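You operate a simulated robot arm through the tools that you are given. There is no shell and no other tool.

Carry out the task below with a simulated robot arm. There is one attempt and no reset: what you move stays moved.

Task
Run the black crate on the curve to its end, then stop and isolate the curve.
Fine: free the gate's emergency stop and reset to start.

It is judged by the outcome, as a careful person would: the job done as asked, and still so three seconds after it is handed in. It fails if anything else is knocked over, pushed out of place, dropped, spilled or broken.

Robot
A 7-joint arm with a two-finger parallel gripper, fixed in place. Base frame: the origin is at the foot of the arm, x ahead of it, y to its left, z up. Lengths are in m, angles in degrees, forces in N, time in s.
Its first joint turns from -149.0 to 149.0 degrees. Payload 3.43 kg.
Tool frame: the origin (TCP) lies between the finger pads and is the grasp point; the fingertips stand 0.03 m ahead of it; z points along the fingers, y is the line along which they close. The gripper opens to 0.094 m. The fingers are 0.028 m wide and 0.01 m thick; the gripper's body (0.05 by 0.096 m) begins 0.055 m behind the TCP.
Orientation is told as [roll, pitch, yaw] about the base's x, y, z axes, in that order, counted from this pose: with the fingers straight down and closing along the base's y, the tool's x points along the base's -x, its y along +y and its z along -z.

Tools
- The arm moves only by the tool move_arm. Its argument "commands" is a list of rows, each an object of numbers (a shift or turn left out is 0, a gripper value left out holds the last): "tx", "ty", "tz": the shift along the tool's x, y, z in m; "ax", "ay", "az": the turn, a rotation vector about the tool's x, y, z in degrees; "fingers": the gripper command, from -1 (fully open) to 1 (shut), values between in proportion. In form: [{"tx": .., "ty": .., "tz": .., "ax": .., "ay": .., "az": .., "fingers": ..}, ...]. A call has 1 to 20 rows; each row shifts and turns the commanded pose from where the row before left it, along the tool's axes as they then stand. Each row takes 0.2 s and may step no farther than 0.05 m and 8.6 degrees from the row before; otherwise, or with a gripper value out of range, the whole call is refused. A pose out of reach is approached as far as the arm can. The call stops where the force on the tool passes 40 N (or 10 N more than at its start, if that is more) or the arm is blocked; 0.2 s more then pass. Each finger travels about 0.045 m/s and halts on what it meets, pressing with about 36 N; the grip force reading is that of the motor and also rises with nothing between the fingers. The clock runs only during rows and for 0.2 s after the last one: add rows that do not move to give the fingers time. The reply holds the time, the measured pose of the TCP, the force on the tool along the base axes, the opening and the grip force, in the units named above and with some noise, with the torque about the TCP (base axes, N m) and any sound that the robot's microphone picked up.
- Cameras (640 x 400 px; columns grow to the right, rows downward): "scene" is fixed at [0.0491, -0.6484, 1.0482]; the picture's right is [0.42, -0.91, 0.00], its down [-0.35, -0.16, -0.92] and it looks along [0.84, 0.39, -0.38] (base axes); focal length 218 px, centre (320, 200). "wrist" rides on the gripper at [0.076, 0.014, -0.102] in the tool frame; the picture's right is [-0.18, 0.98, 0.00], its down [-0.75, -0.14, -0.64] and it looks along [-0.63, -0.12, 0.77] (tool axes); focal length 243 px, centre (320, 200). There is no depth. A picture from a camera that has moved, and an enlarged one, comes with that camera's place and axes in the base frame and with its lens.
- grab_frame(camera): a new picture of that camera. No time passes.
- close_up(camera, box): a new picture of the part [left, top, right, bottom] of that camera's present view, enlarged. No time passes.
- close_job(): hands the job in; it is judged then, once.

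Places have to be worked out from the pictures, the camera data and where the tool is seen. Open the gripper and draw the arm clear of the work before you hand the job in, unless the task says otherwise.

The tools are called after "Call:" by a JSON object that holds its "op" and its "data". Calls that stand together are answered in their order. move_arm: Moves the arm, as the interface text tells. Its arguments: {"type":"object","properties":{"commands":{"type":"array"}},"required":["commands"]} The other tools are called the same way: grab_frame (camera) takes a picture; close_up (camera, box) takes an enlarged picture of a part of a camera's view; close_job () hands the job in.

At the start:

```text
time: 0.0
position: [0.4126, 0.6973, 0.8786]
tool_rot: [0.0, 0.0, 0.0]
wrist_force: [0.3, -0.1, -0.2]
moment: [-0.02, 0.02, 0.03]
grip_width: 0.0939
gripper_force: 0.1
```

scene: 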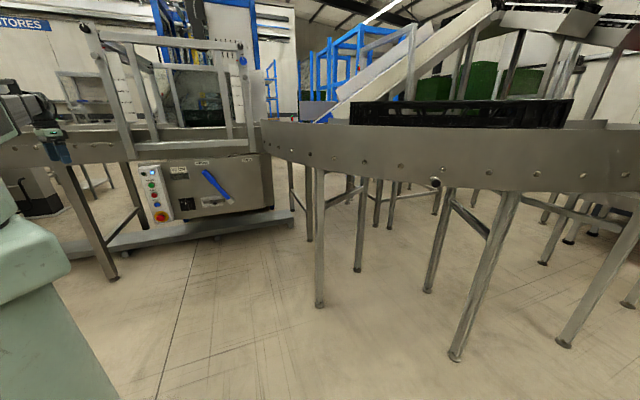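
wrist: 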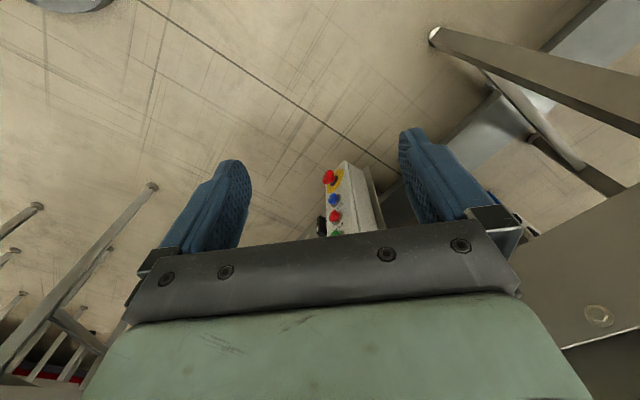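

I see a control box with buttons on the cabinet under the gate, a blue handle/isolator, and a black crate on the curve conveyor. I'll look closer at the panels before moving anything.

Call:
{"op": "close_up", "data": {"camera": "scene", "box": [120, 145, 280, 245]}}

Call:
{"op": "close_up", "data": {"camera": "scene", "box": [320, 70, 640, 270]}}

Call:
{"op": "close_up", "data": {"camera": "wrist", "box": [260, 140, 420, 240]}}

Call:
{"op": "close_up", "data": {"camera": "scene", "box": [0, 0, 320, 200]}}

```text
4.00 times, centred on (200, 195) of scene
camera zoom: at [0.0491, -0.6484, 1.0482], right [0.42, -0.91, 0.0], down [-0.35, -0.16, -0.92], along [0.84, 0.39, -0.38], focal length 872 px, centre (800, 220)
```

zoom: 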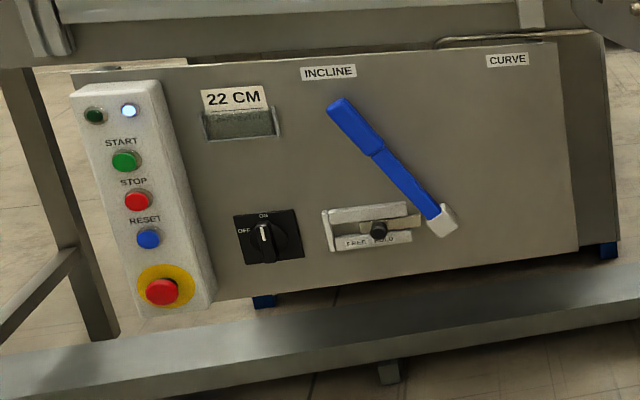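

```text
2.00 times, centred on (480, 170) of scene
camera zoom: at [0.0491, -0.6484, 1.0482], right [0.42, -0.91, 0.0], down [-0.35, -0.16, -0.92], along [0.84, 0.39, -0.38], focal length 436 px, centre (0, 260)
```

zoom: 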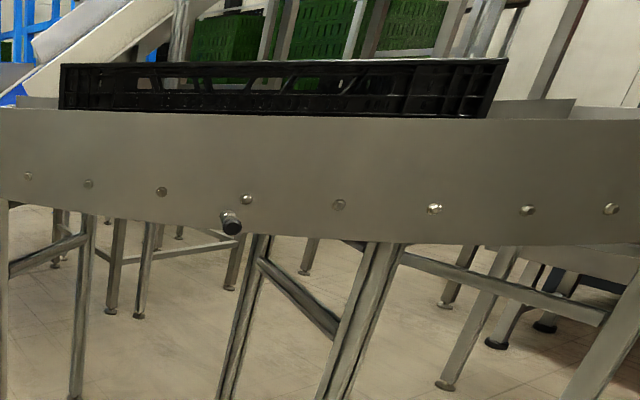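

```text
4.00 times, centred on (340, 190) of wrist
camera zoom: at [0.3363, 0.7107, 0.9812], right [0.18, 0.98, 0.0], down [0.75, -0.14, 0.64], along [0.63, -0.12, -0.77], focal length 970 px, centre (240, 240)
```

zoom: 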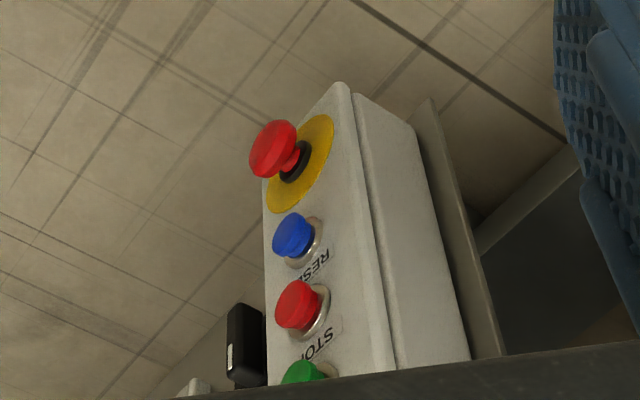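

```text
2.00 times, centred on (160, 100) of scene
camera zoom: at [0.0491, -0.6484, 1.0482], right [0.42, -0.91, 0.0], down [-0.35, -0.16, -0.92], along [0.84, 0.39, -0.38], focal length 436 px, centre (640, 400)
```

zoom: 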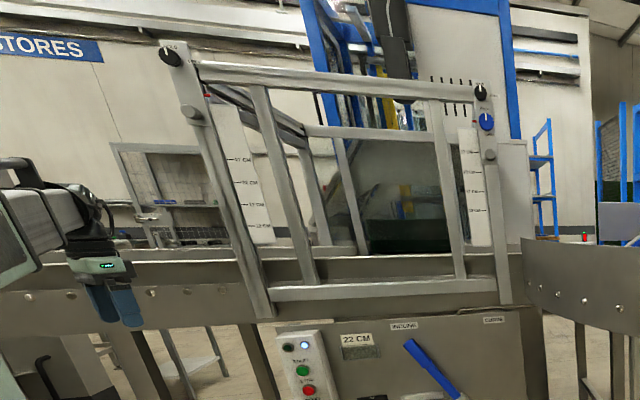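

The panel has START/STOP/RESET buttons, a red mushroom on yellow, a rotary switch ON/OFF, a blue lever between INCLINE and CURVE and a FREE/HOLD slide. I'll zoom in further to read states.

Call:
{"op": "close_up", "data": {"camera": "scene", "box": [135, 160, 183, 190]}}

Call:
{"op": "close_up", "data": {"camera": "scene", "box": [135, 195, 183, 225]}}

Call:
{"op": "close_up", "data": {"camera": "scene", "box": [172, 190, 236, 230]}}

Call:
{"op": "close_up", "data": {"camera": "scene", "box": [180, 155, 260, 205]}}

Call:
{"op": "close_up", "data": {"camera": "scene", "box": [70, 10, 166, 70]}}

Call:
{"op": "close_up", "data": {"camera": "scene", "box": [200, 30, 264, 70]}}

Call:
{"op": "close_up", "data": {"camera": "scene", "box": [400, 160, 480, 210]}}

Call:
{"op": "close_up", "data": {"camera": "scene", "box": [480, 0, 640, 100]}}

```text
13.33 times, centred on (159, 175) of scene
camera zoom: at [0.0491, -0.6484, 1.0482], right [0.42, -0.91, 0.0], down [-0.35, -0.16, -0.92], along [0.84, 0.39, -0.38], focal length 2907 px, centre (2467, 533)
```

zoom: 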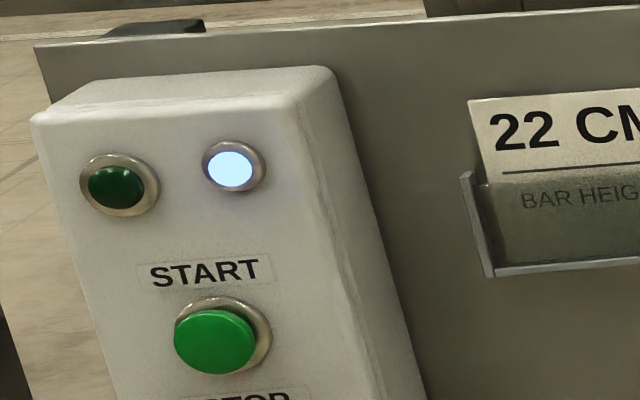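

```text
13.33 times, centred on (159, 210) of scene
camera zoom: at [0.0491, -0.6484, 1.0482], right [0.42, -0.91, 0.0], down [-0.35, -0.16, -0.92], along [0.84, 0.39, -0.38], focal length 2907 px, centre (2467, 67)
```

zoom: 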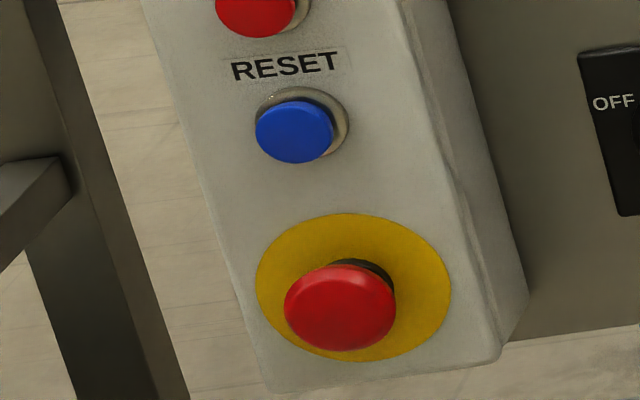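

```text
10.00 times, centred on (204, 210) of scene
camera zoom: at [0.0491, -0.6484, 1.0482], right [0.42, -0.91, 0.0], down [-0.35, -0.16, -0.92], along [0.84, 0.39, -0.38], focal length 2180 px, centre (1480, 100)
```

zoom: 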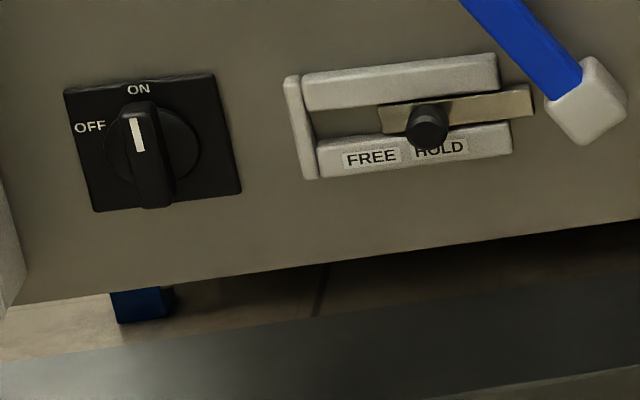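

```text
8.00 times, centred on (220, 180) of scene
camera zoom: at [0.0491, -0.6484, 1.0482], right [0.42, -0.91, 0.0], down [-0.35, -0.16, -0.92], along [0.84, 0.39, -0.38], focal length 1744 px, centre (1120, 360)
```

zoom: 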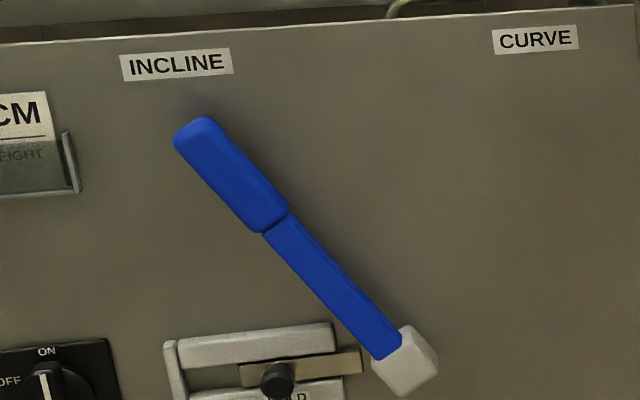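

```text
6.67 times, centred on (118, 40) of scene
camera zoom: at [0.0491, -0.6484, 1.0482], right [0.42, -0.91, 0.0], down [-0.35, -0.16, -0.92], along [0.84, 0.39, -0.38], focal length 1453 px, centre (1667, 1267)
```

zoom: 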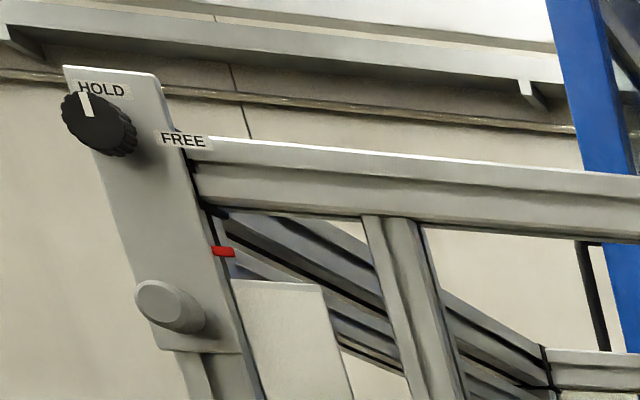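

```text
10.00 times, centred on (232, 50) of scene
camera zoom: at [0.0491, -0.6484, 1.0482], right [0.42, -0.91, 0.0], down [-0.35, -0.16, -0.92], along [0.84, 0.39, -0.38], focal length 2180 px, centre (1200, 1700)
```

zoom: 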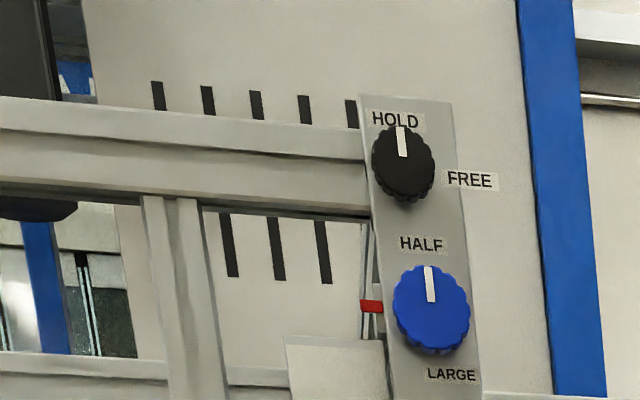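

```text
8.00 times, centred on (440, 185) of scene
camera zoom: at [0.0491, -0.6484, 1.0482], right [0.42, -0.91, 0.0], down [-0.35, -0.16, -0.92], along [0.84, 0.39, -0.38], focal length 1744 px, centre (-640, 320)
```

zoom: 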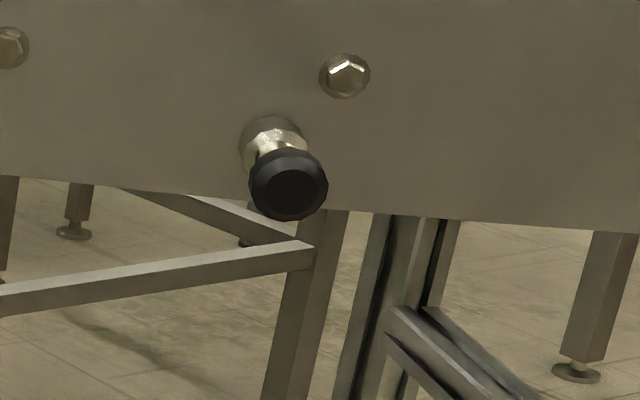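

```text
4.00 times, centred on (560, 50) of scene
camera zoom: at [0.0491, -0.6484, 1.0482], right [0.42, -0.91, 0.0], down [-0.35, -0.16, -0.92], along [0.84, 0.39, -0.38], focal length 872 px, centre (-640, 800)
```

zoom: 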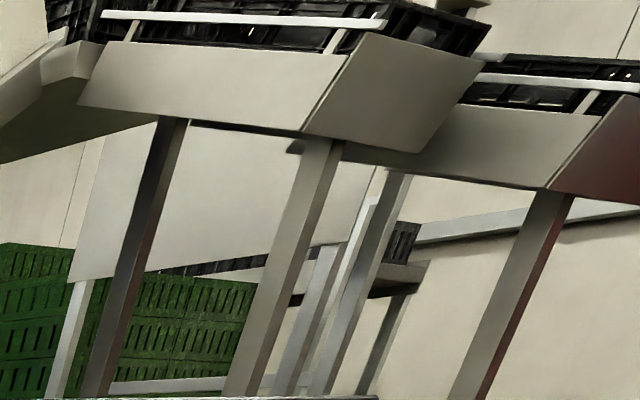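

The e-stop triangulates to about (0.68, 0.67, 0.47), with the panel roughly facing the base. I'll look at the curve, the crate and the rest of the scene in more detail before moving.

Call:
{"op": "close_up", "data": {"camera": "scene", "box": [330, 80, 460, 161]}}

Call:
{"op": "close_up", "data": {"camera": "scene", "box": [450, 80, 580, 161]}}

Call:
{"op": "close_up", "data": {"camera": "scene", "box": [540, 80, 640, 142]}}

Call:
{"op": "close_up", "data": {"camera": "scene", "box": [230, 90, 350, 165]}}

Call:
{"op": "close_up", "data": {"camera": "scene", "box": [0, 60, 160, 160]}}

Call:
{"op": "close_up", "data": {"camera": "wrist", "box": [400, 180, 640, 330]}}

Call:
{"op": "close_up", "data": {"camera": "wrist", "box": [0, 160, 240, 400]}}

```text
4.92 times, centred on (395, 120) of scene
camera zoom: at [0.0491, -0.6484, 1.0482], right [0.42, -0.91, 0.0], down [-0.35, -0.16, -0.92], along [0.84, 0.39, -0.38], focal length 1073 px, centre (-49, 591)
```

zoom: 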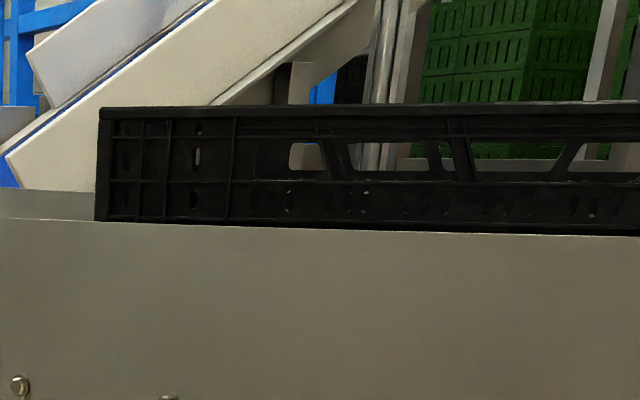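

```text
4.92 times, centred on (515, 120) of scene
camera zoom: at [0.0491, -0.6484, 1.0482], right [0.42, -0.91, 0.0], down [-0.35, -0.16, -0.92], along [0.84, 0.39, -0.38], focal length 1073 px, centre (-640, 591)
```

zoom: 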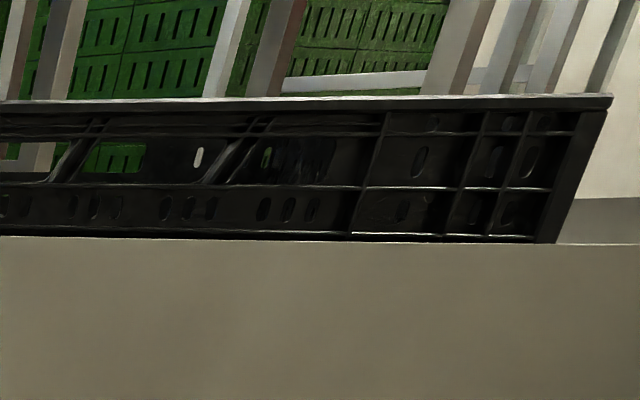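

```text
6.40 times, centred on (590, 111) of scene
camera zoom: at [0.0491, -0.6484, 1.0482], right [0.42, -0.91, 0.0], down [-0.35, -0.16, -0.92], along [0.84, 0.39, -0.38], focal length 1395 px, centre (-1408, 770)
```

zoom: 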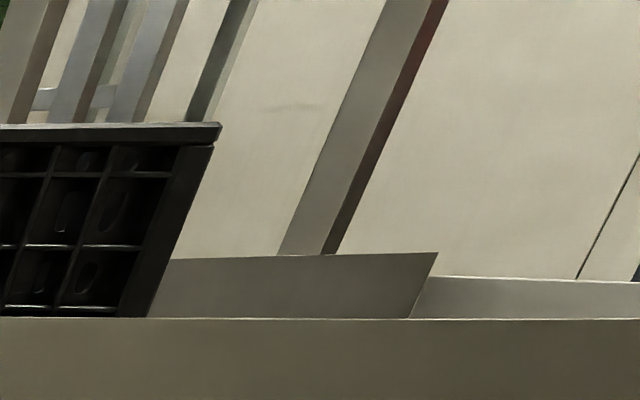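

```text
5.33 times, centred on (290, 128) of scene
camera zoom: at [0.0491, -0.6484, 1.0482], right [0.42, -0.91, 0.0], down [-0.35, -0.16, -0.92], along [0.84, 0.39, -0.38], focal length 1163 px, centre (480, 587)
```

zoom: 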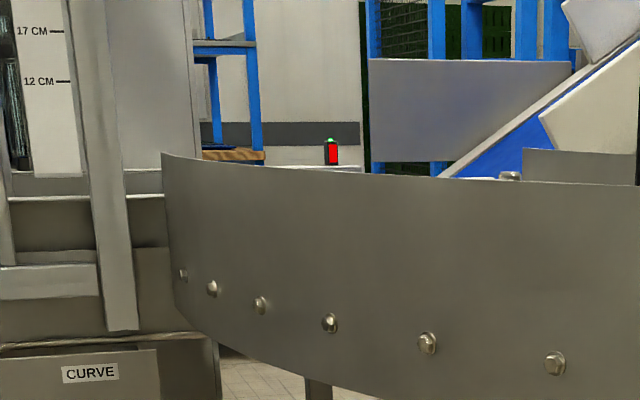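

```text
4.00 times, centred on (80, 110) of scene
camera zoom: at [0.0491, -0.6484, 1.0482], right [0.42, -0.91, 0.0], down [-0.35, -0.16, -0.92], along [0.84, 0.39, -0.38], focal length 872 px, centre (1280, 560)
```

zoom: 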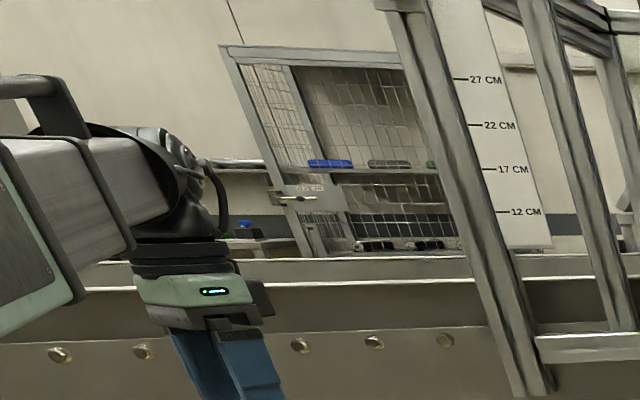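

```text
2.67 times, centred on (520, 255) of wrist
camera zoom: at [0.3363, 0.7107, 0.9812], right [0.18, 0.98, 0.0], down [0.75, -0.14, 0.64], along [0.63, -0.12, -0.77], focal length 647 px, centre (-213, 53)
```

zoom: 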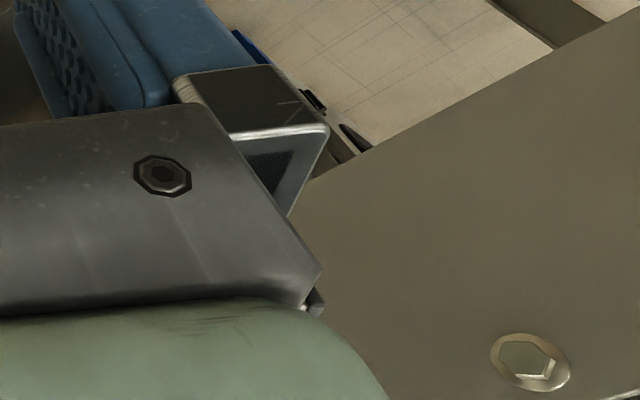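

```text
1.67 times, centred on (120, 280) of wrist
camera zoom: at [0.3363, 0.7107, 0.9812], right [0.18, 0.98, 0.0], down [0.75, -0.14, 0.64], along [0.63, -0.12, -0.77], focal length 404 px, centre (653, 67)
```

zoom: 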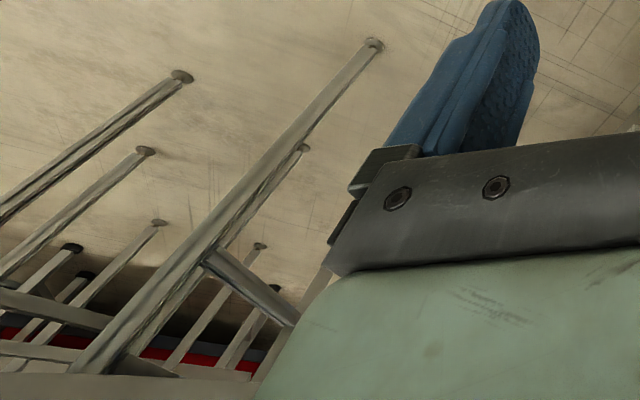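

The e-stop sits out from its collar, and the panel faces azimuth ≈ 46°. I'll pull the arm back to about (0.52, 0.40, 0.65), turn the tool to face the panel and tilt it so the wrist camera looks at the panel.

Call:
{"op": "move_arm", "data": {"commands": [{"tx": -0.0133, "ty": -0.0365, "tz": 0.0288, "fingers": -1}, {"tx": -0.0133, "ty": -0.0365, "tz": 0.0288}, {"tx": -0.0133, "ty": -0.0365, "tz": 0.0288}, {"tx": -0.0133, "ty": -0.0365, "tz": 0.0288}, {"tx": -0.0133, "ty": -0.0365, "tz": 0.0288}, {"tx": -0.0133, "ty": -0.0365, "tz": 0.0288}, {"tx": -0.0133, "ty": -0.0365, "tz": 0.0288}, {"tx": -0.0133, "ty": -0.0365, "tz": 0.0288}, {"az": -7.67}, {"az": -7.67}, {"az": -7.67}, {"az": -7.67}, {"az": -7.67}, {"az": -7.67}, {"ay": -8}, {"ay": -8}, {"ay": -8}, {"ay": -8}, {"ay": -8}]}}

```text
time: 4.0
position: [0.5195, 0.4037, 0.6481]
tool_rot: [-0.2, -40.1, 45.9]
wrist_force: [0.3, 0.5, 0.1]
moment: [0.01, 0.01, 0.03]
grip_width: 0.0939
gripper_force: 0.0
```

The arm reached the viewing pose as commanded. Now I take pictures from both cameras.

Call:
{"op": "grab_frame", "data": {"camera": "wrist"}}

Call:
{"op": "grab_frame", "data": {"camera": "scene"}}

```text
taken
camera wrist: at [0.4225, 0.3249, 0.6776], right [-0.61, 0.78, 0.12], down [0.21, 0.02, 0.98], along [0.76, 0.62, -0.18], focal length 243 px, centre (320, 200)
```

wrist: 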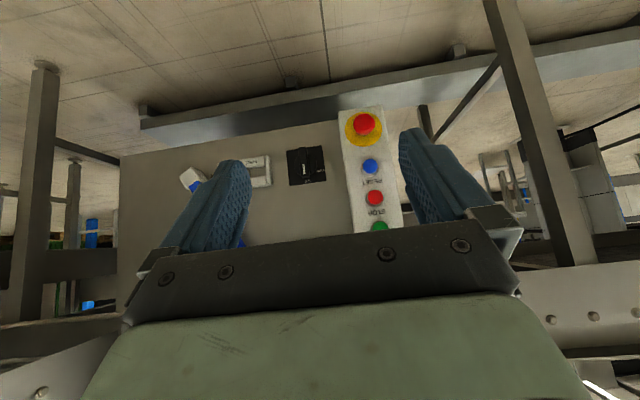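

```text
taken
```

scene: 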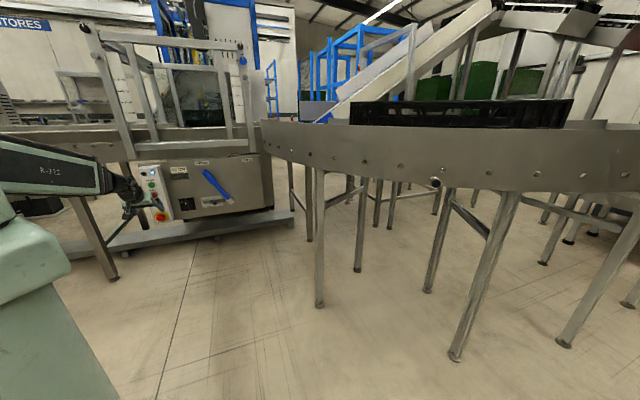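

The wrist camera now faces the panel (image upside down). I'll zoom to measure the buttons, switch, slide and lever hub.

Call:
{"op": "close_up", "data": {"camera": "wrist", "box": [330, 95, 426, 155]}}

Call:
{"op": "close_up", "data": {"camera": "wrist", "box": [330, 140, 490, 240]}}

Call:
{"op": "close_up", "data": {"camera": "wrist", "box": [170, 130, 330, 230]}}

Call:
{"op": "close_up", "data": {"camera": "scene", "box": [120, 150, 216, 210]}}

```text
6.67 times, centred on (378, 125) of wrist
camera zoom: at [0.4225, 0.3249, 0.6776], right [-0.61, 0.78, 0.12], down [0.21, 0.02, 0.98], along [0.76, 0.62, -0.18], focal length 1618 px, centre (-67, 700)
```

zoom: 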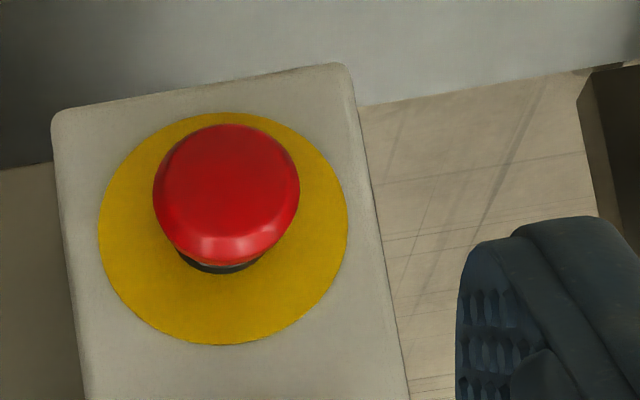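

```text
4.00 times, centred on (410, 190) of wrist
camera zoom: at [0.4225, 0.3249, 0.6776], right [-0.61, 0.78, 0.12], down [0.21, 0.02, 0.98], along [0.76, 0.62, -0.18], focal length 970 px, centre (-40, 240)
```

zoom: 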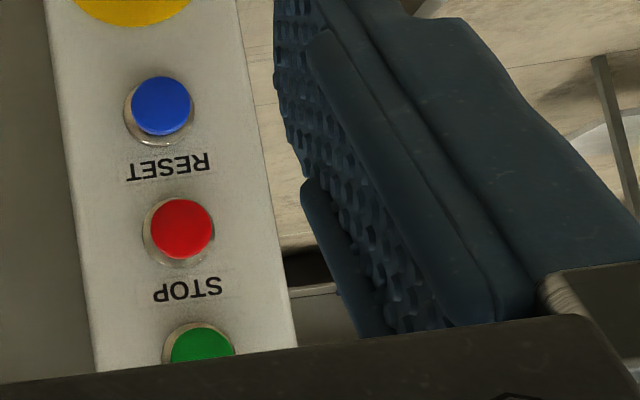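

```text
4.00 times, centred on (250, 180) of wrist
camera zoom: at [0.4225, 0.3249, 0.6776], right [-0.61, 0.78, 0.12], down [0.21, 0.02, 0.98], along [0.76, 0.62, -0.18], focal length 970 px, centre (600, 280)
```

zoom: 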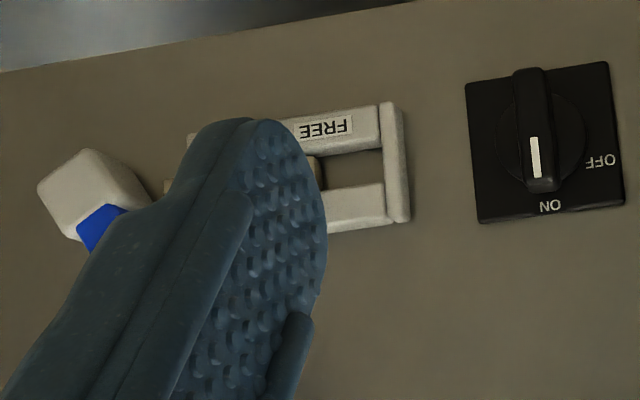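

```text
6.67 times, centred on (168, 180) of scene
camera zoom: at [0.0491, -0.6484, 1.0482], right [0.42, -0.91, 0.0], down [-0.35, -0.16, -0.92], along [0.84, 0.39, -0.38], focal length 1453 px, centre (1333, 333)
```

zoom: 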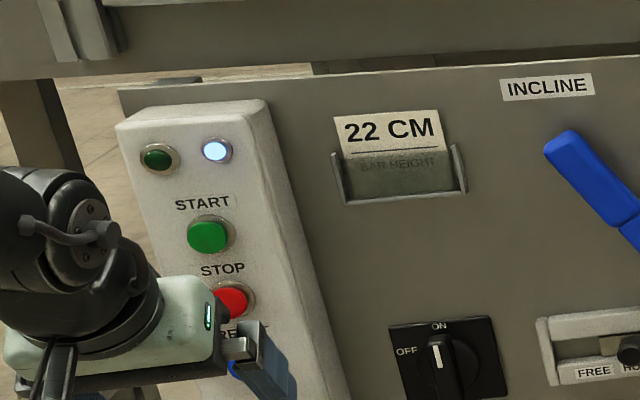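

Triangulated (x,y,z): e-stop cap (0.682, 0.660, 0.473), RESET (0.689, 0.668, 0.551), STOP (0.694, 0.675, 0.607), START (0.699, 0.685, 0.663), rotary (0.837, 0.635, 0.503), lever hub (1.007, 0.442, 0.50). Before touching anything I want to see the curve and the pin on its rail from above, so I raise the arm and swing it that way.

Call:
{"op": "move_arm", "data": {"commands": [{"ay": 8}, {"ay": 8}, {"ay": 4}, {"tx": 0.01458, "ty": -0.02163, "tz": -0.03856}, {"tx": 0.01458, "ty": -0.02163, "tz": -0.03856}, {"tx": 0.01458, "ty": -0.02163, "tz": -0.03856}, {"tx": 0.01458, "ty": -0.02163, "tz": -0.03856}, {"tx": 0.01458, "ty": -0.02163, "tz": -0.03856}, {"tx": 0.01458, "ty": -0.02163, "tz": -0.03856}, {"tx": 0.01458, "ty": -0.02163, "tz": -0.03856}, {"tx": 0.01458, "ty": -0.02163, "tz": -0.03856}, {"tx": 0.01458, "ty": -0.02163, "tz": -0.03856}, {"tx": 0.01458, "ty": -0.02163, "tz": -0.03856}, {"tx": 0.01458, "ty": -0.02163, "tz": -0.03856}, {"tx": 0.01458, "ty": -0.02163, "tz": -0.03856}, {"tx": 0.01458, "ty": -0.02163, "tz": -0.03856}, {"tx": 0.01458, "ty": -0.02163, "tz": -0.03856}, {"tx": 0.01458, "ty": -0.02163, "tz": -0.03856}, {"tx": 0.01458, "ty": -0.02163, "tz": -0.03856}]}}

```text
time: 8.0
position: [0.5617, -0.1032, 1.1479]
tool_rot: [0.0, -20.1, 46.1]
wrist_force: [0.2, 1.5, -0.1]
moment: [0.02, 0.02, -0.01]
grip_width: 0.0941
gripper_force: 0.1
out of reach, approached as far as the arm can: row 6, 7, 8, 9, 10, 11, 12
```

The arm is up at (0.56, -0.10, 1.15). Now I yaw the tool toward the curve (about -26°).

Call:
{"op": "move_arm", "data": {"commands": [{"ax": 2.736, "az": 7.518}, {"ax": 2.736, "az": 7.518}, {"ax": 2.736, "az": 7.518}, {"ax": 2.736, "az": 7.518}, {"ax": 2.736, "az": 7.518}, {"ax": 2.736, "az": 7.518}, {"ax": 2.736, "az": 7.518}, {"ax": 2.736, "az": 7.518}, {"ax": 2.736, "az": 7.518}]}}

Call:
{"op": "grab_frame", "data": {"camera": "wrist"}}

Call:
{"op": "grab_frame", "data": {"camera": "scene"}}

```text
time: 10.0
position: [0.5626, -0.1039, 1.1475]
tool_rot: [0.0, -19.9, -26.2]
wrist_force: [-0.4, 0.5, -0.3]
moment: [-0.01, 0.01, 0.0]
grip_width: 0.0942
gripper_force: 0.0
```

```text
taken
camera wrist: at [0.472, -0.0445, 1.2179], right [0.59, 0.81, 0.06], down [0.38, -0.34, 0.86], along [0.72, -0.48, -0.5], focal length 243 px, centre (320, 200)
```

wrist: 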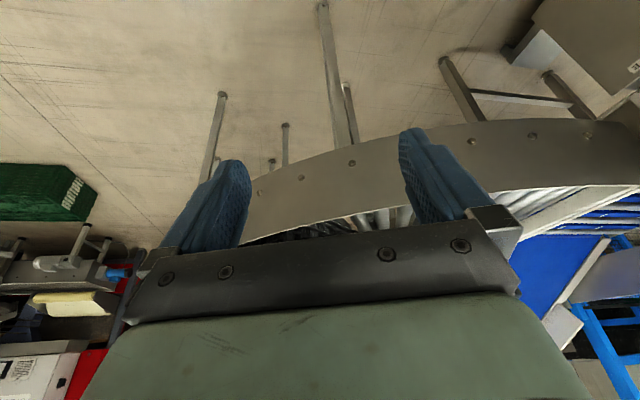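

```text
taken
```

scene: 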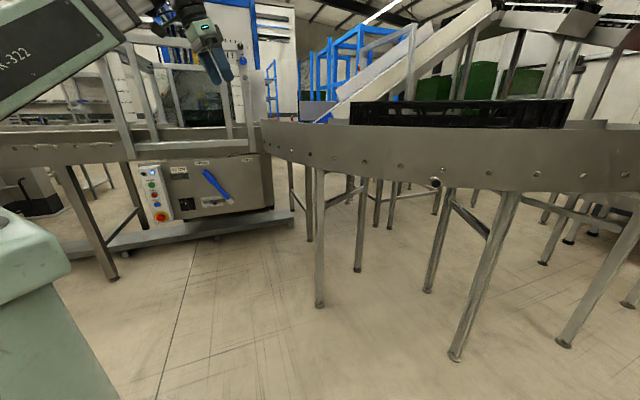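

The gripper hides the curve's top; I'll tilt the tool up further (and rise a bit) so the curve surface shows between the fingers.

Call:
{"op": "move_arm", "data": {"commands": [{"ay": -8}, {"ay": -8}, {"ay": -9, "tz": 0}, {"tx": -0.0212, "tz": -0.0212}, {"tx": -0.0212, "tz": -0.0212}, {"tx": -0.0212, "tz": -0.0212}, {"ax": 5.6, "az": 5.6}]}}

Call:
{"op": "grab_frame", "data": {"camera": "wrist"}}

```text
refused: row 3 steps farther than a row can; nothing moved
```

```text
taken
camera wrist: at [0.472, -0.0445, 1.2179], right [0.59, 0.81, 0.06], down [0.38, -0.34, 0.86], along [0.72, -0.48, -0.5], focal length 243 px, centre (320, 200)
```

wrist: 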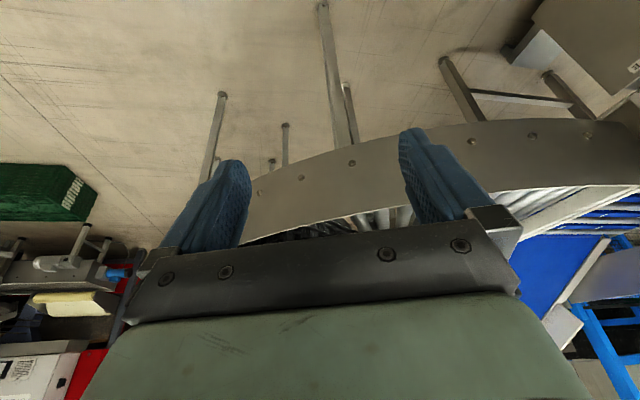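

One row turned slightly too far and the call was refused; I repeat it with smaller turns.

Call:
{"op": "move_arm", "data": {"commands": [{"ay": -8}, {"ay": -8}, {"ay": -8}, {"tx": -0.0212, "tz": -0.0212}, {"tx": -0.0212, "tz": -0.0212}, {"tx": -0.0212, "tz": -0.0212}, {"ax": 5.6, "az": 5.6}]}}

Call:
{"op": "grab_frame", "data": {"camera": "wrist"}}

```text
time: 11.6
position: [0.5792, -0.1063, 1.2497]
tool_rot: [-0.2, -44.1, -33.9]
wrist_force: [0.6, 0.7, 0.4]
moment: [-0.02, -0.01, 0.01]
grip_width: 0.0937
gripper_force: 0.1
out of reach, approached as far as the arm can: row 3
```

```text
taken
camera wrist: at [0.4828, -0.0246, 1.2715], right [0.66, 0.74, 0.13], down [0.0, -0.17, 0.99], along [0.75, -0.65, -0.11], focal length 243 px, centre (320, 200)
```

wrist: 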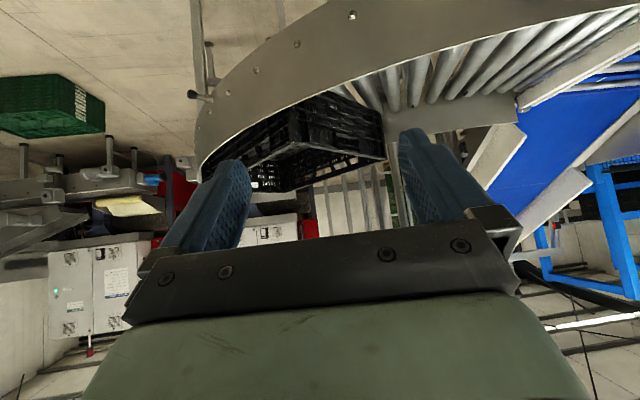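

Now the crate on the curve's rollers, the pin on the rail and a wall cabinet are visible. I zoom in on each.

Call:
{"op": "close_up", "data": {"camera": "wrist", "box": [180, 60, 420, 210]}}

Call:
{"op": "close_up", "data": {"camera": "wrist", "box": [160, 70, 256, 130]}}

Call:
{"op": "close_up", "data": {"camera": "wrist", "box": [0, 120, 320, 360]}}

Call:
{"op": "close_up", "data": {"camera": "wrist", "box": [320, 0, 640, 200]}}

```text
2.67 times, centred on (300, 135) of wrist
camera zoom: at [0.4828, -0.0246, 1.2715], right [0.66, 0.74, 0.13], down [0.0, -0.17, 0.99], along [0.75, -0.65, -0.11], focal length 647 px, centre (373, 373)
```

zoom: 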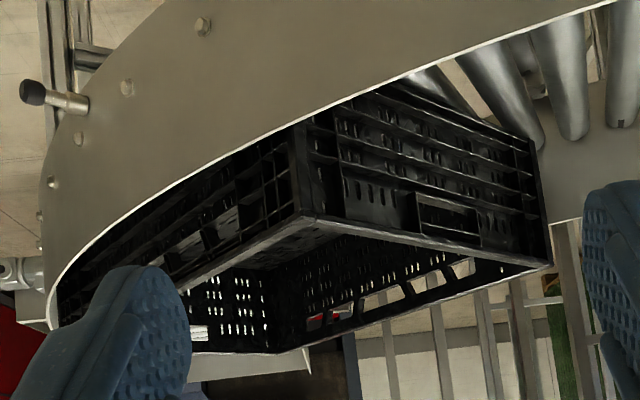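

```text
6.67 times, centred on (208, 100) of wrist
camera zoom: at [0.4828, -0.0246, 1.2715], right [0.66, 0.74, 0.13], down [0.0, -0.17, 0.99], along [0.75, -0.65, -0.11], focal length 1618 px, centre (1067, 867)
```

zoom: 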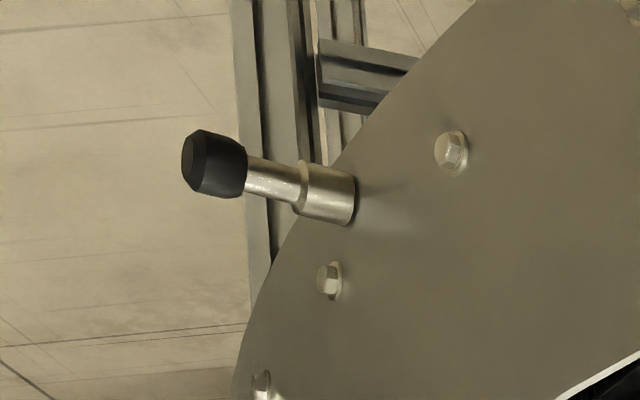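

```text
1.67 times, centred on (160, 240) of wrist
camera zoom: at [0.4828, -0.0246, 1.2715], right [0.66, 0.74, 0.13], down [0.0, -0.17, 0.99], along [0.75, -0.65, -0.11], focal length 404 px, centre (587, 133)
```

zoom: 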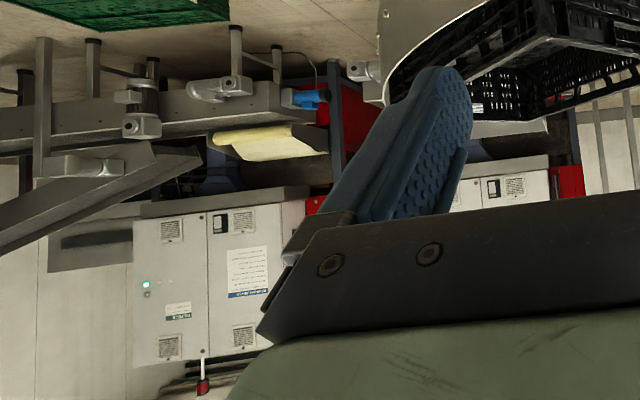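

```text
2.00 times, centred on (480, 100) of wrist
camera zoom: at [0.4828, -0.0246, 1.2715], right [0.66, 0.74, 0.13], down [0.0, -0.17, 0.99], along [0.75, -0.65, -0.11], focal length 485 px, centre (0, 400)
```

zoom: 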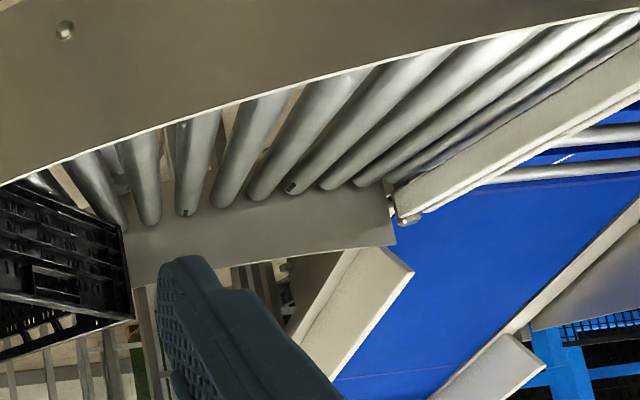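

The pin triangulates to (0.76, -0.70, 0.85), below roller level (axles ≈ 0.874). I still need to see where the curve ends past the crate, so I move further right and look again.

Call:
{"op": "move_arm", "data": {"commands": [{"tx": -0.0054, "ty": -0.0447, "tz": 0.0052}, {"tx": -0.0054, "ty": -0.0447, "tz": 0.0052}, {"tx": -0.0054, "ty": -0.0447, "tz": 0.0052}, {"tx": -0.0054, "ty": -0.0447, "tz": 0.0052}, {"tx": -0.0054, "ty": -0.0447, "tz": 0.0052}, {"tx": -0.0054, "ty": -0.0447, "tz": 0.0052}, {"tx": -0.0054, "ty": -0.0447, "tz": 0.0052}, {"tx": -0.0054, "ty": -0.0447, "tz": 0.0052}, {"ax": 5.557, "az": 5.755}, {"ax": 5.557, "az": 5.755}]}}

Call:
{"op": "grab_frame", "data": {"camera": "wrist"}}

Call:
{"op": "grab_frame", "data": {"camera": "scene"}}

```text
time: 13.8
position: [0.4305, -0.4358, 1.2506]
tool_rot: [-0.3, -44.1, -49.9]
wrist_force: [0.0, -0.5, 0.2]
moment: [0.0, 0.0, 0.0]
grip_width: 0.0938
gripper_force: 0.0
```

```text
taken
camera wrist: at [0.3596, -0.3314, 1.2723], right [0.84, 0.53, 0.13], down [-0.05, -0.16, 0.99], along [0.54, -0.83, -0.11], focal length 243 px, centre (320, 200)
```

wrist: 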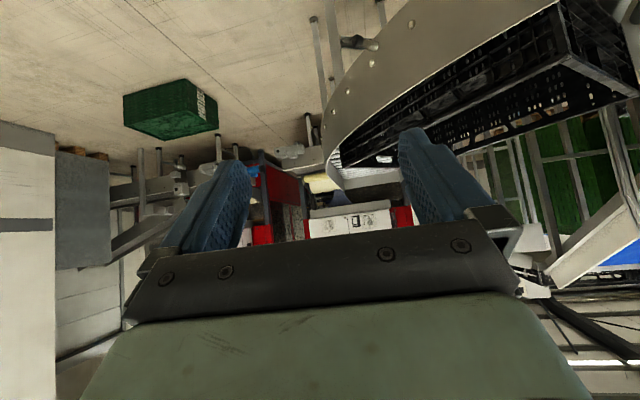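

```text
taken
```

scene: 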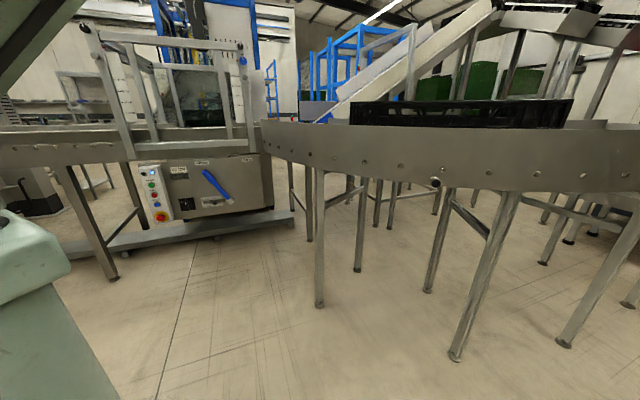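

Call:
{"op": "close_up", "data": {"camera": "wrist", "box": [270, 80, 430, 230]}}

Call:
{"op": "close_up", "data": {"camera": "wrist", "box": [420, 0, 640, 140]}}

Call:
{"op": "close_up", "data": {"camera": "wrist", "box": [310, 0, 470, 100]}}

```text
2.67 times, centred on (350, 155) of wrist
camera zoom: at [0.3596, -0.3314, 1.2723], right [0.84, 0.53, 0.13], down [-0.05, -0.16, 0.99], along [0.54, -0.83, -0.11], focal length 647 px, centre (240, 320)
```

zoom: 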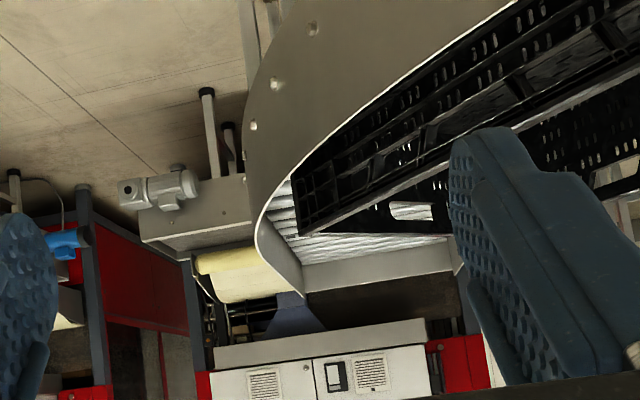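

```text
2.86 times, centred on (530, 70) of wrist
camera zoom: at [0.3596, -0.3314, 1.2723], right [0.84, 0.53, 0.13], down [-0.05, -0.16, 0.99], along [0.54, -0.83, -0.11], focal length 693 px, centre (-280, 571)
```

zoom: 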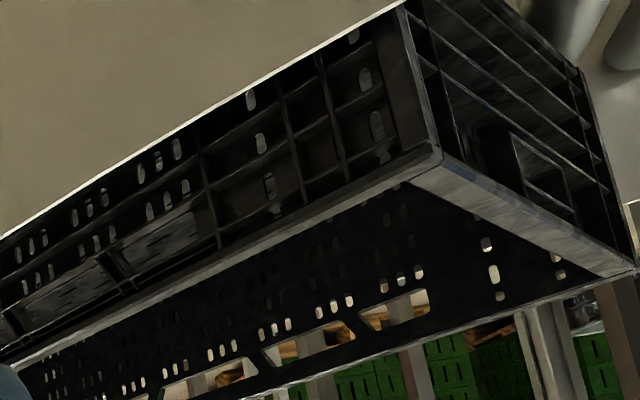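

```text
4.00 times, centred on (390, 50) of wrist
camera zoom: at [0.3596, -0.3314, 1.2723], right [0.84, 0.53, 0.13], down [-0.05, -0.16, 0.99], along [0.54, -0.83, -0.11], focal length 970 px, centre (40, 800)
```

zoom: 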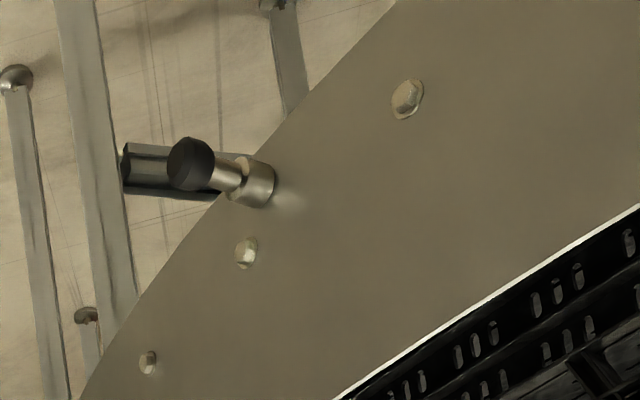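

Past the crate there are only a few more rollers to the curve's end. Plan: slide to FREE, lever to CURVE, slide to HOLD, then free the e-stop, RESET, START, watch the crate, STOP, rotary OFF. I return the arm to the panel side, yawing first.

Call:
{"op": "move_arm", "data": {"commands": [{"ax": -5.557, "az": -5.755}, {"ax": -5.557, "az": -5.755}, {"ax": -5.557, "az": -5.755}, {"ax": -5.557, "az": -5.755}, {"ax": -5.557, "az": -5.755}, {"ax": -5.557, "az": -5.755}, {"ax": -5.557, "az": -5.755}, {"ax": -5.557, "az": -5.755}, {"ax": -5.557, "az": -5.755}, {"ax": -5.557, "az": -5.755}, {"ax": -5.557, "az": -5.755}, {"ax": -5.557, "az": -5.755}]}}

```text
time: 16.4
position: [0.51, -0.4242, 1.1995]
tool_rot: [-2.7, -44.6, 46.2]
wrist_force: [-0.1, -0.5, -0.2]
moment: [0.0, 0.02, -0.01]
grip_width: 0.0941
gripper_force: 0.1
out of reach, approached as far as the arm can: row 10, 11, 12
```

Now translate down toward the panel, in front of the slide and lever at a safe stand-off.

Call:
{"op": "move_arm", "data": {"commands": [{"tx": -0.0049, "ty": 0.02, "tz": 0.0432}, {"tx": -0.0049, "ty": 0.02, "tz": 0.0432}, {"tx": -0.0049, "ty": 0.02, "tz": 0.0432}, {"tx": -0.0049, "ty": 0.02, "tz": 0.0432}, {"tx": -0.0049, "ty": 0.02, "tz": 0.0432}, {"tx": -0.0049, "ty": 0.02, "tz": 0.0432}, {"tx": -0.0049, "ty": 0.02, "tz": 0.0432}, {"tx": -0.0049, "ty": 0.02, "tz": 0.0432}, {"tx": -0.0049, "ty": 0.02, "tz": 0.0432}, {"tx": -0.0049, "ty": 0.02, "tz": 0.0432}, {"tx": -0.0049, "ty": 0.02, "tz": 0.0432}, {"tx": -0.0049, "ty": 0.02, "tz": 0.0432}, {"tx": -0.0049, "ty": 0.02, "tz": 0.0432}, {"tx": -0.0049, "ty": 0.02, "tz": 0.0432}, {"tx": -0.0049, "ty": 0.02, "tz": 0.0432}]}}

Call:
{"op": "grab_frame", "data": {"camera": "wrist"}}

Call:
{"op": "grab_frame", "data": {"camera": "scene"}}

```text
time: 19.6
position: [0.6735, 0.1342, 0.7875]
tool_rot: [-0.1, -43.9, 46.1]
wrist_force: [-0.8, -0.1, 0.3]
moment: [0.02, -0.03, 0.01]
grip_width: 0.0938
gripper_force: 0.0
out of reach, approached as far as the arm can: row 8, 9, 10, 11
```

```text
taken
camera wrist: at [0.5748, 0.0532, 0.8093], right [-0.62, 0.78, 0.13], down [0.17, -0.03, 0.99], along [0.77, 0.63, -0.11], focal length 243 px, centre (320, 200)
```

wrist: 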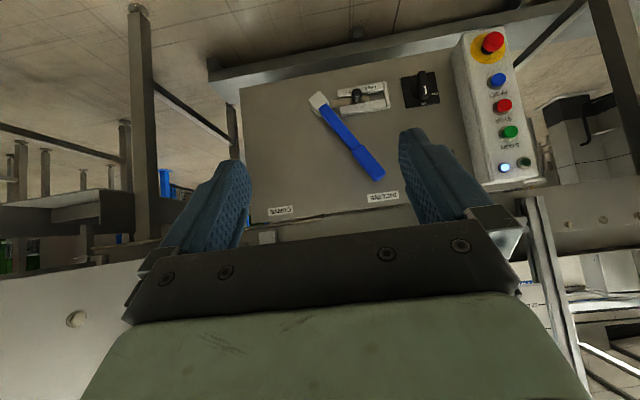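

```text
taken
```

scene: 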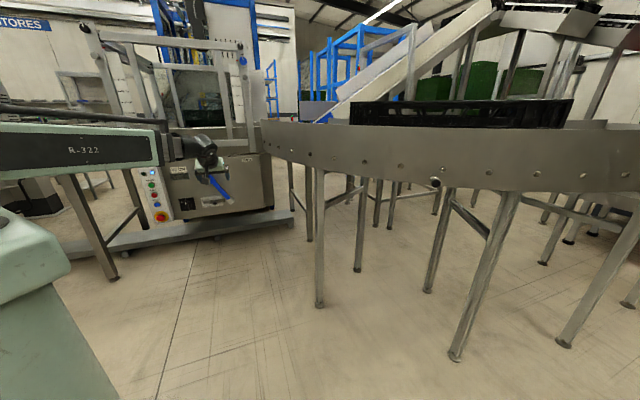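

Excellent view of the whole panel from another position. I zoom in on the lever, slide, switch and labels for measuring.

Call:
{"op": "close_up", "data": {"camera": "wrist", "box": [300, 70, 396, 130]}}

Call:
{"op": "close_up", "data": {"camera": "wrist", "box": [250, 80, 410, 220]}}

Call:
{"op": "close_up", "data": {"camera": "wrist", "box": [440, 20, 568, 190]}}

Call:
{"op": "close_up", "data": {"camera": "wrist", "box": [395, 60, 443, 115]}}

```text
6.67 times, centred on (348, 100) of wrist
camera zoom: at [0.5748, 0.0532, 0.8093], right [-0.62, 0.78, 0.13], down [0.17, -0.03, 0.99], along [0.77, 0.63, -0.11], focal length 1618 px, centre (133, 867)
```

zoom: 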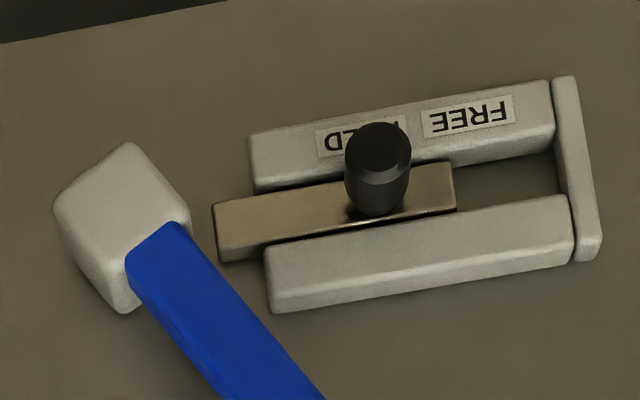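

```text
2.86 times, centred on (330, 150) of wrist
camera zoom: at [0.5748, 0.0532, 0.8093], right [-0.62, 0.78, 0.13], down [0.17, -0.03, 0.99], along [0.77, 0.63, -0.11], focal length 693 px, centre (291, 343)
```

zoom: 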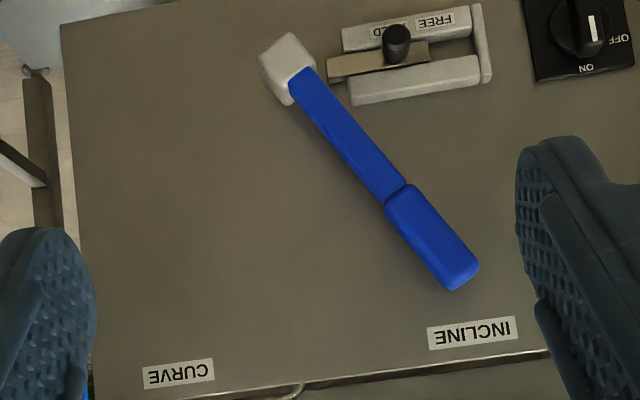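

```text
2.35 times, centred on (504, 105) of wrist
camera zoom: at [0.5748, 0.0532, 0.8093], right [-0.62, 0.78, 0.13], down [0.17, -0.03, 0.99], along [0.77, 0.63, -0.11], focal length 571 px, centre (-113, 424)
```

zoom: 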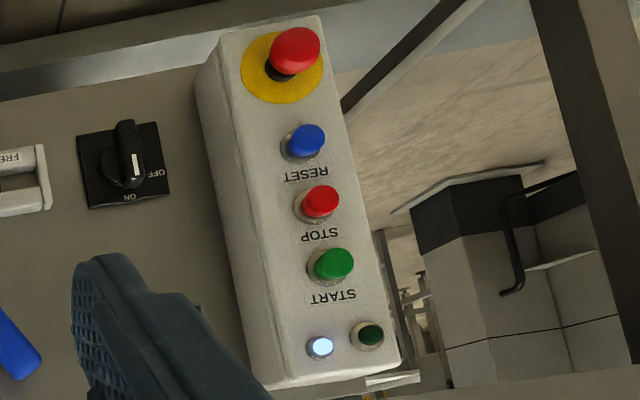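

```text
7.27 times, centred on (419, 88) of wrist
camera zoom: at [0.5748, 0.0532, 0.8093], right [-0.62, 0.78, 0.13], down [0.17, -0.03, 0.99], along [0.77, 0.63, -0.11], focal length 1764 px, centre (-400, 1018)
```

zoom: 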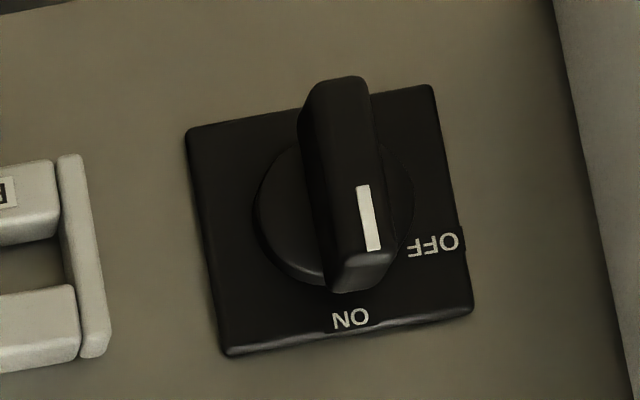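

The W1–W2 triangulation gives lever hub ≈ (1.009, 0.442, 0.50), lever tip at INCLINE ≈ (0.92, 0.52, 0.707), and slide knob ≈ v 0.335, z 0.507 with the bolt travel to FREE ≈ 4 cm toward the box. I level the tool and move to a stand-off in front of the slide knob, fingers half closed.

Call:
{"op": "move_arm", "data": {"commands": [{"ay": -7.68, "fingers": 0.0}, {"ay": -7.68}, {"ay": -7.68}, {"ay": -7.68}, {"ay": -7.68}, {"ay": -7.68}, {"tx": 0.028, "ty": 0.0063, "tz": 0.026}, {"tx": 0.028, "ty": 0.0063, "tz": 0.026}, {"tx": 0.028, "ty": 0.0063, "tz": 0.026}, {"tx": 0.028, "ty": 0.0063, "tz": 0.026}, {"tx": 0.028, "ty": 0.0063, "tz": 0.026}, {"tx": 0.028, "ty": 0.0063, "tz": 0.026}, {"tx": 0.028, "ty": 0.0063, "tz": 0.026}, {"tx": 0.028, "ty": 0.0063, "tz": 0.026}, {"tx": 0.028, "ty": 0.0063, "tz": 0.026}, {"tx": 0.028, "ty": 0.0063, "tz": 0.026}]}}

Call:
{"op": "grab_frame", "data": {"camera": "wrist"}}

Call:
{"op": "grab_frame", "data": {"camera": "scene"}}

```text
time: 23.0
position: [0.8083, 0.3642, 0.5085]
tool_rot: [-5.5, -90.0, 51.3]
wrist_force: [-0.1, 0.6, 1.4]
moment: [-0.05, 0.01, 0.01]
grip_width: 0.0471
gripper_force: 0.0
```

```text
taken
camera wrist: at [0.7254, 0.3, 0.4332], right [-0.71, 0.68, 0.18], down [-0.34, -0.56, 0.75], along [0.62, 0.47, 0.63], focal length 243 px, centre (320, 200)
```

wrist: 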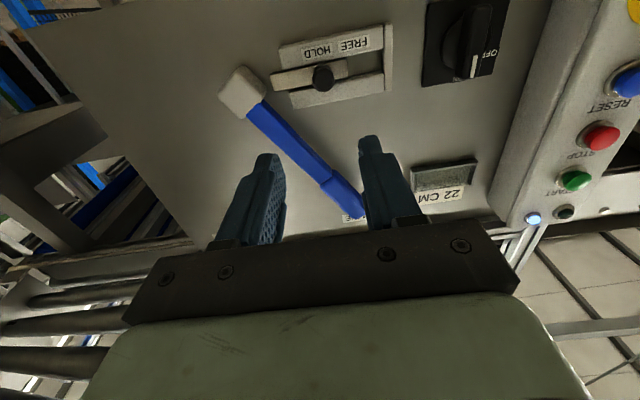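

```text
taken
```

scene: 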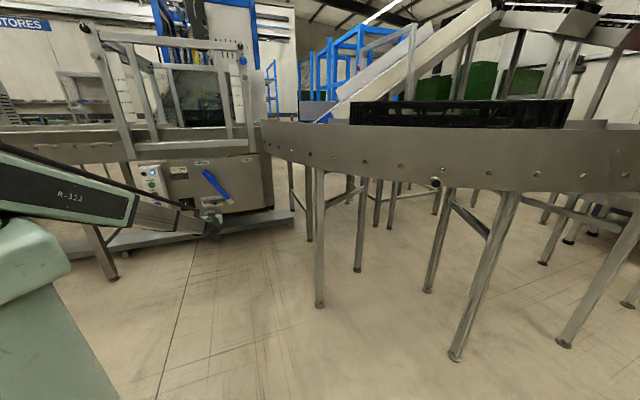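

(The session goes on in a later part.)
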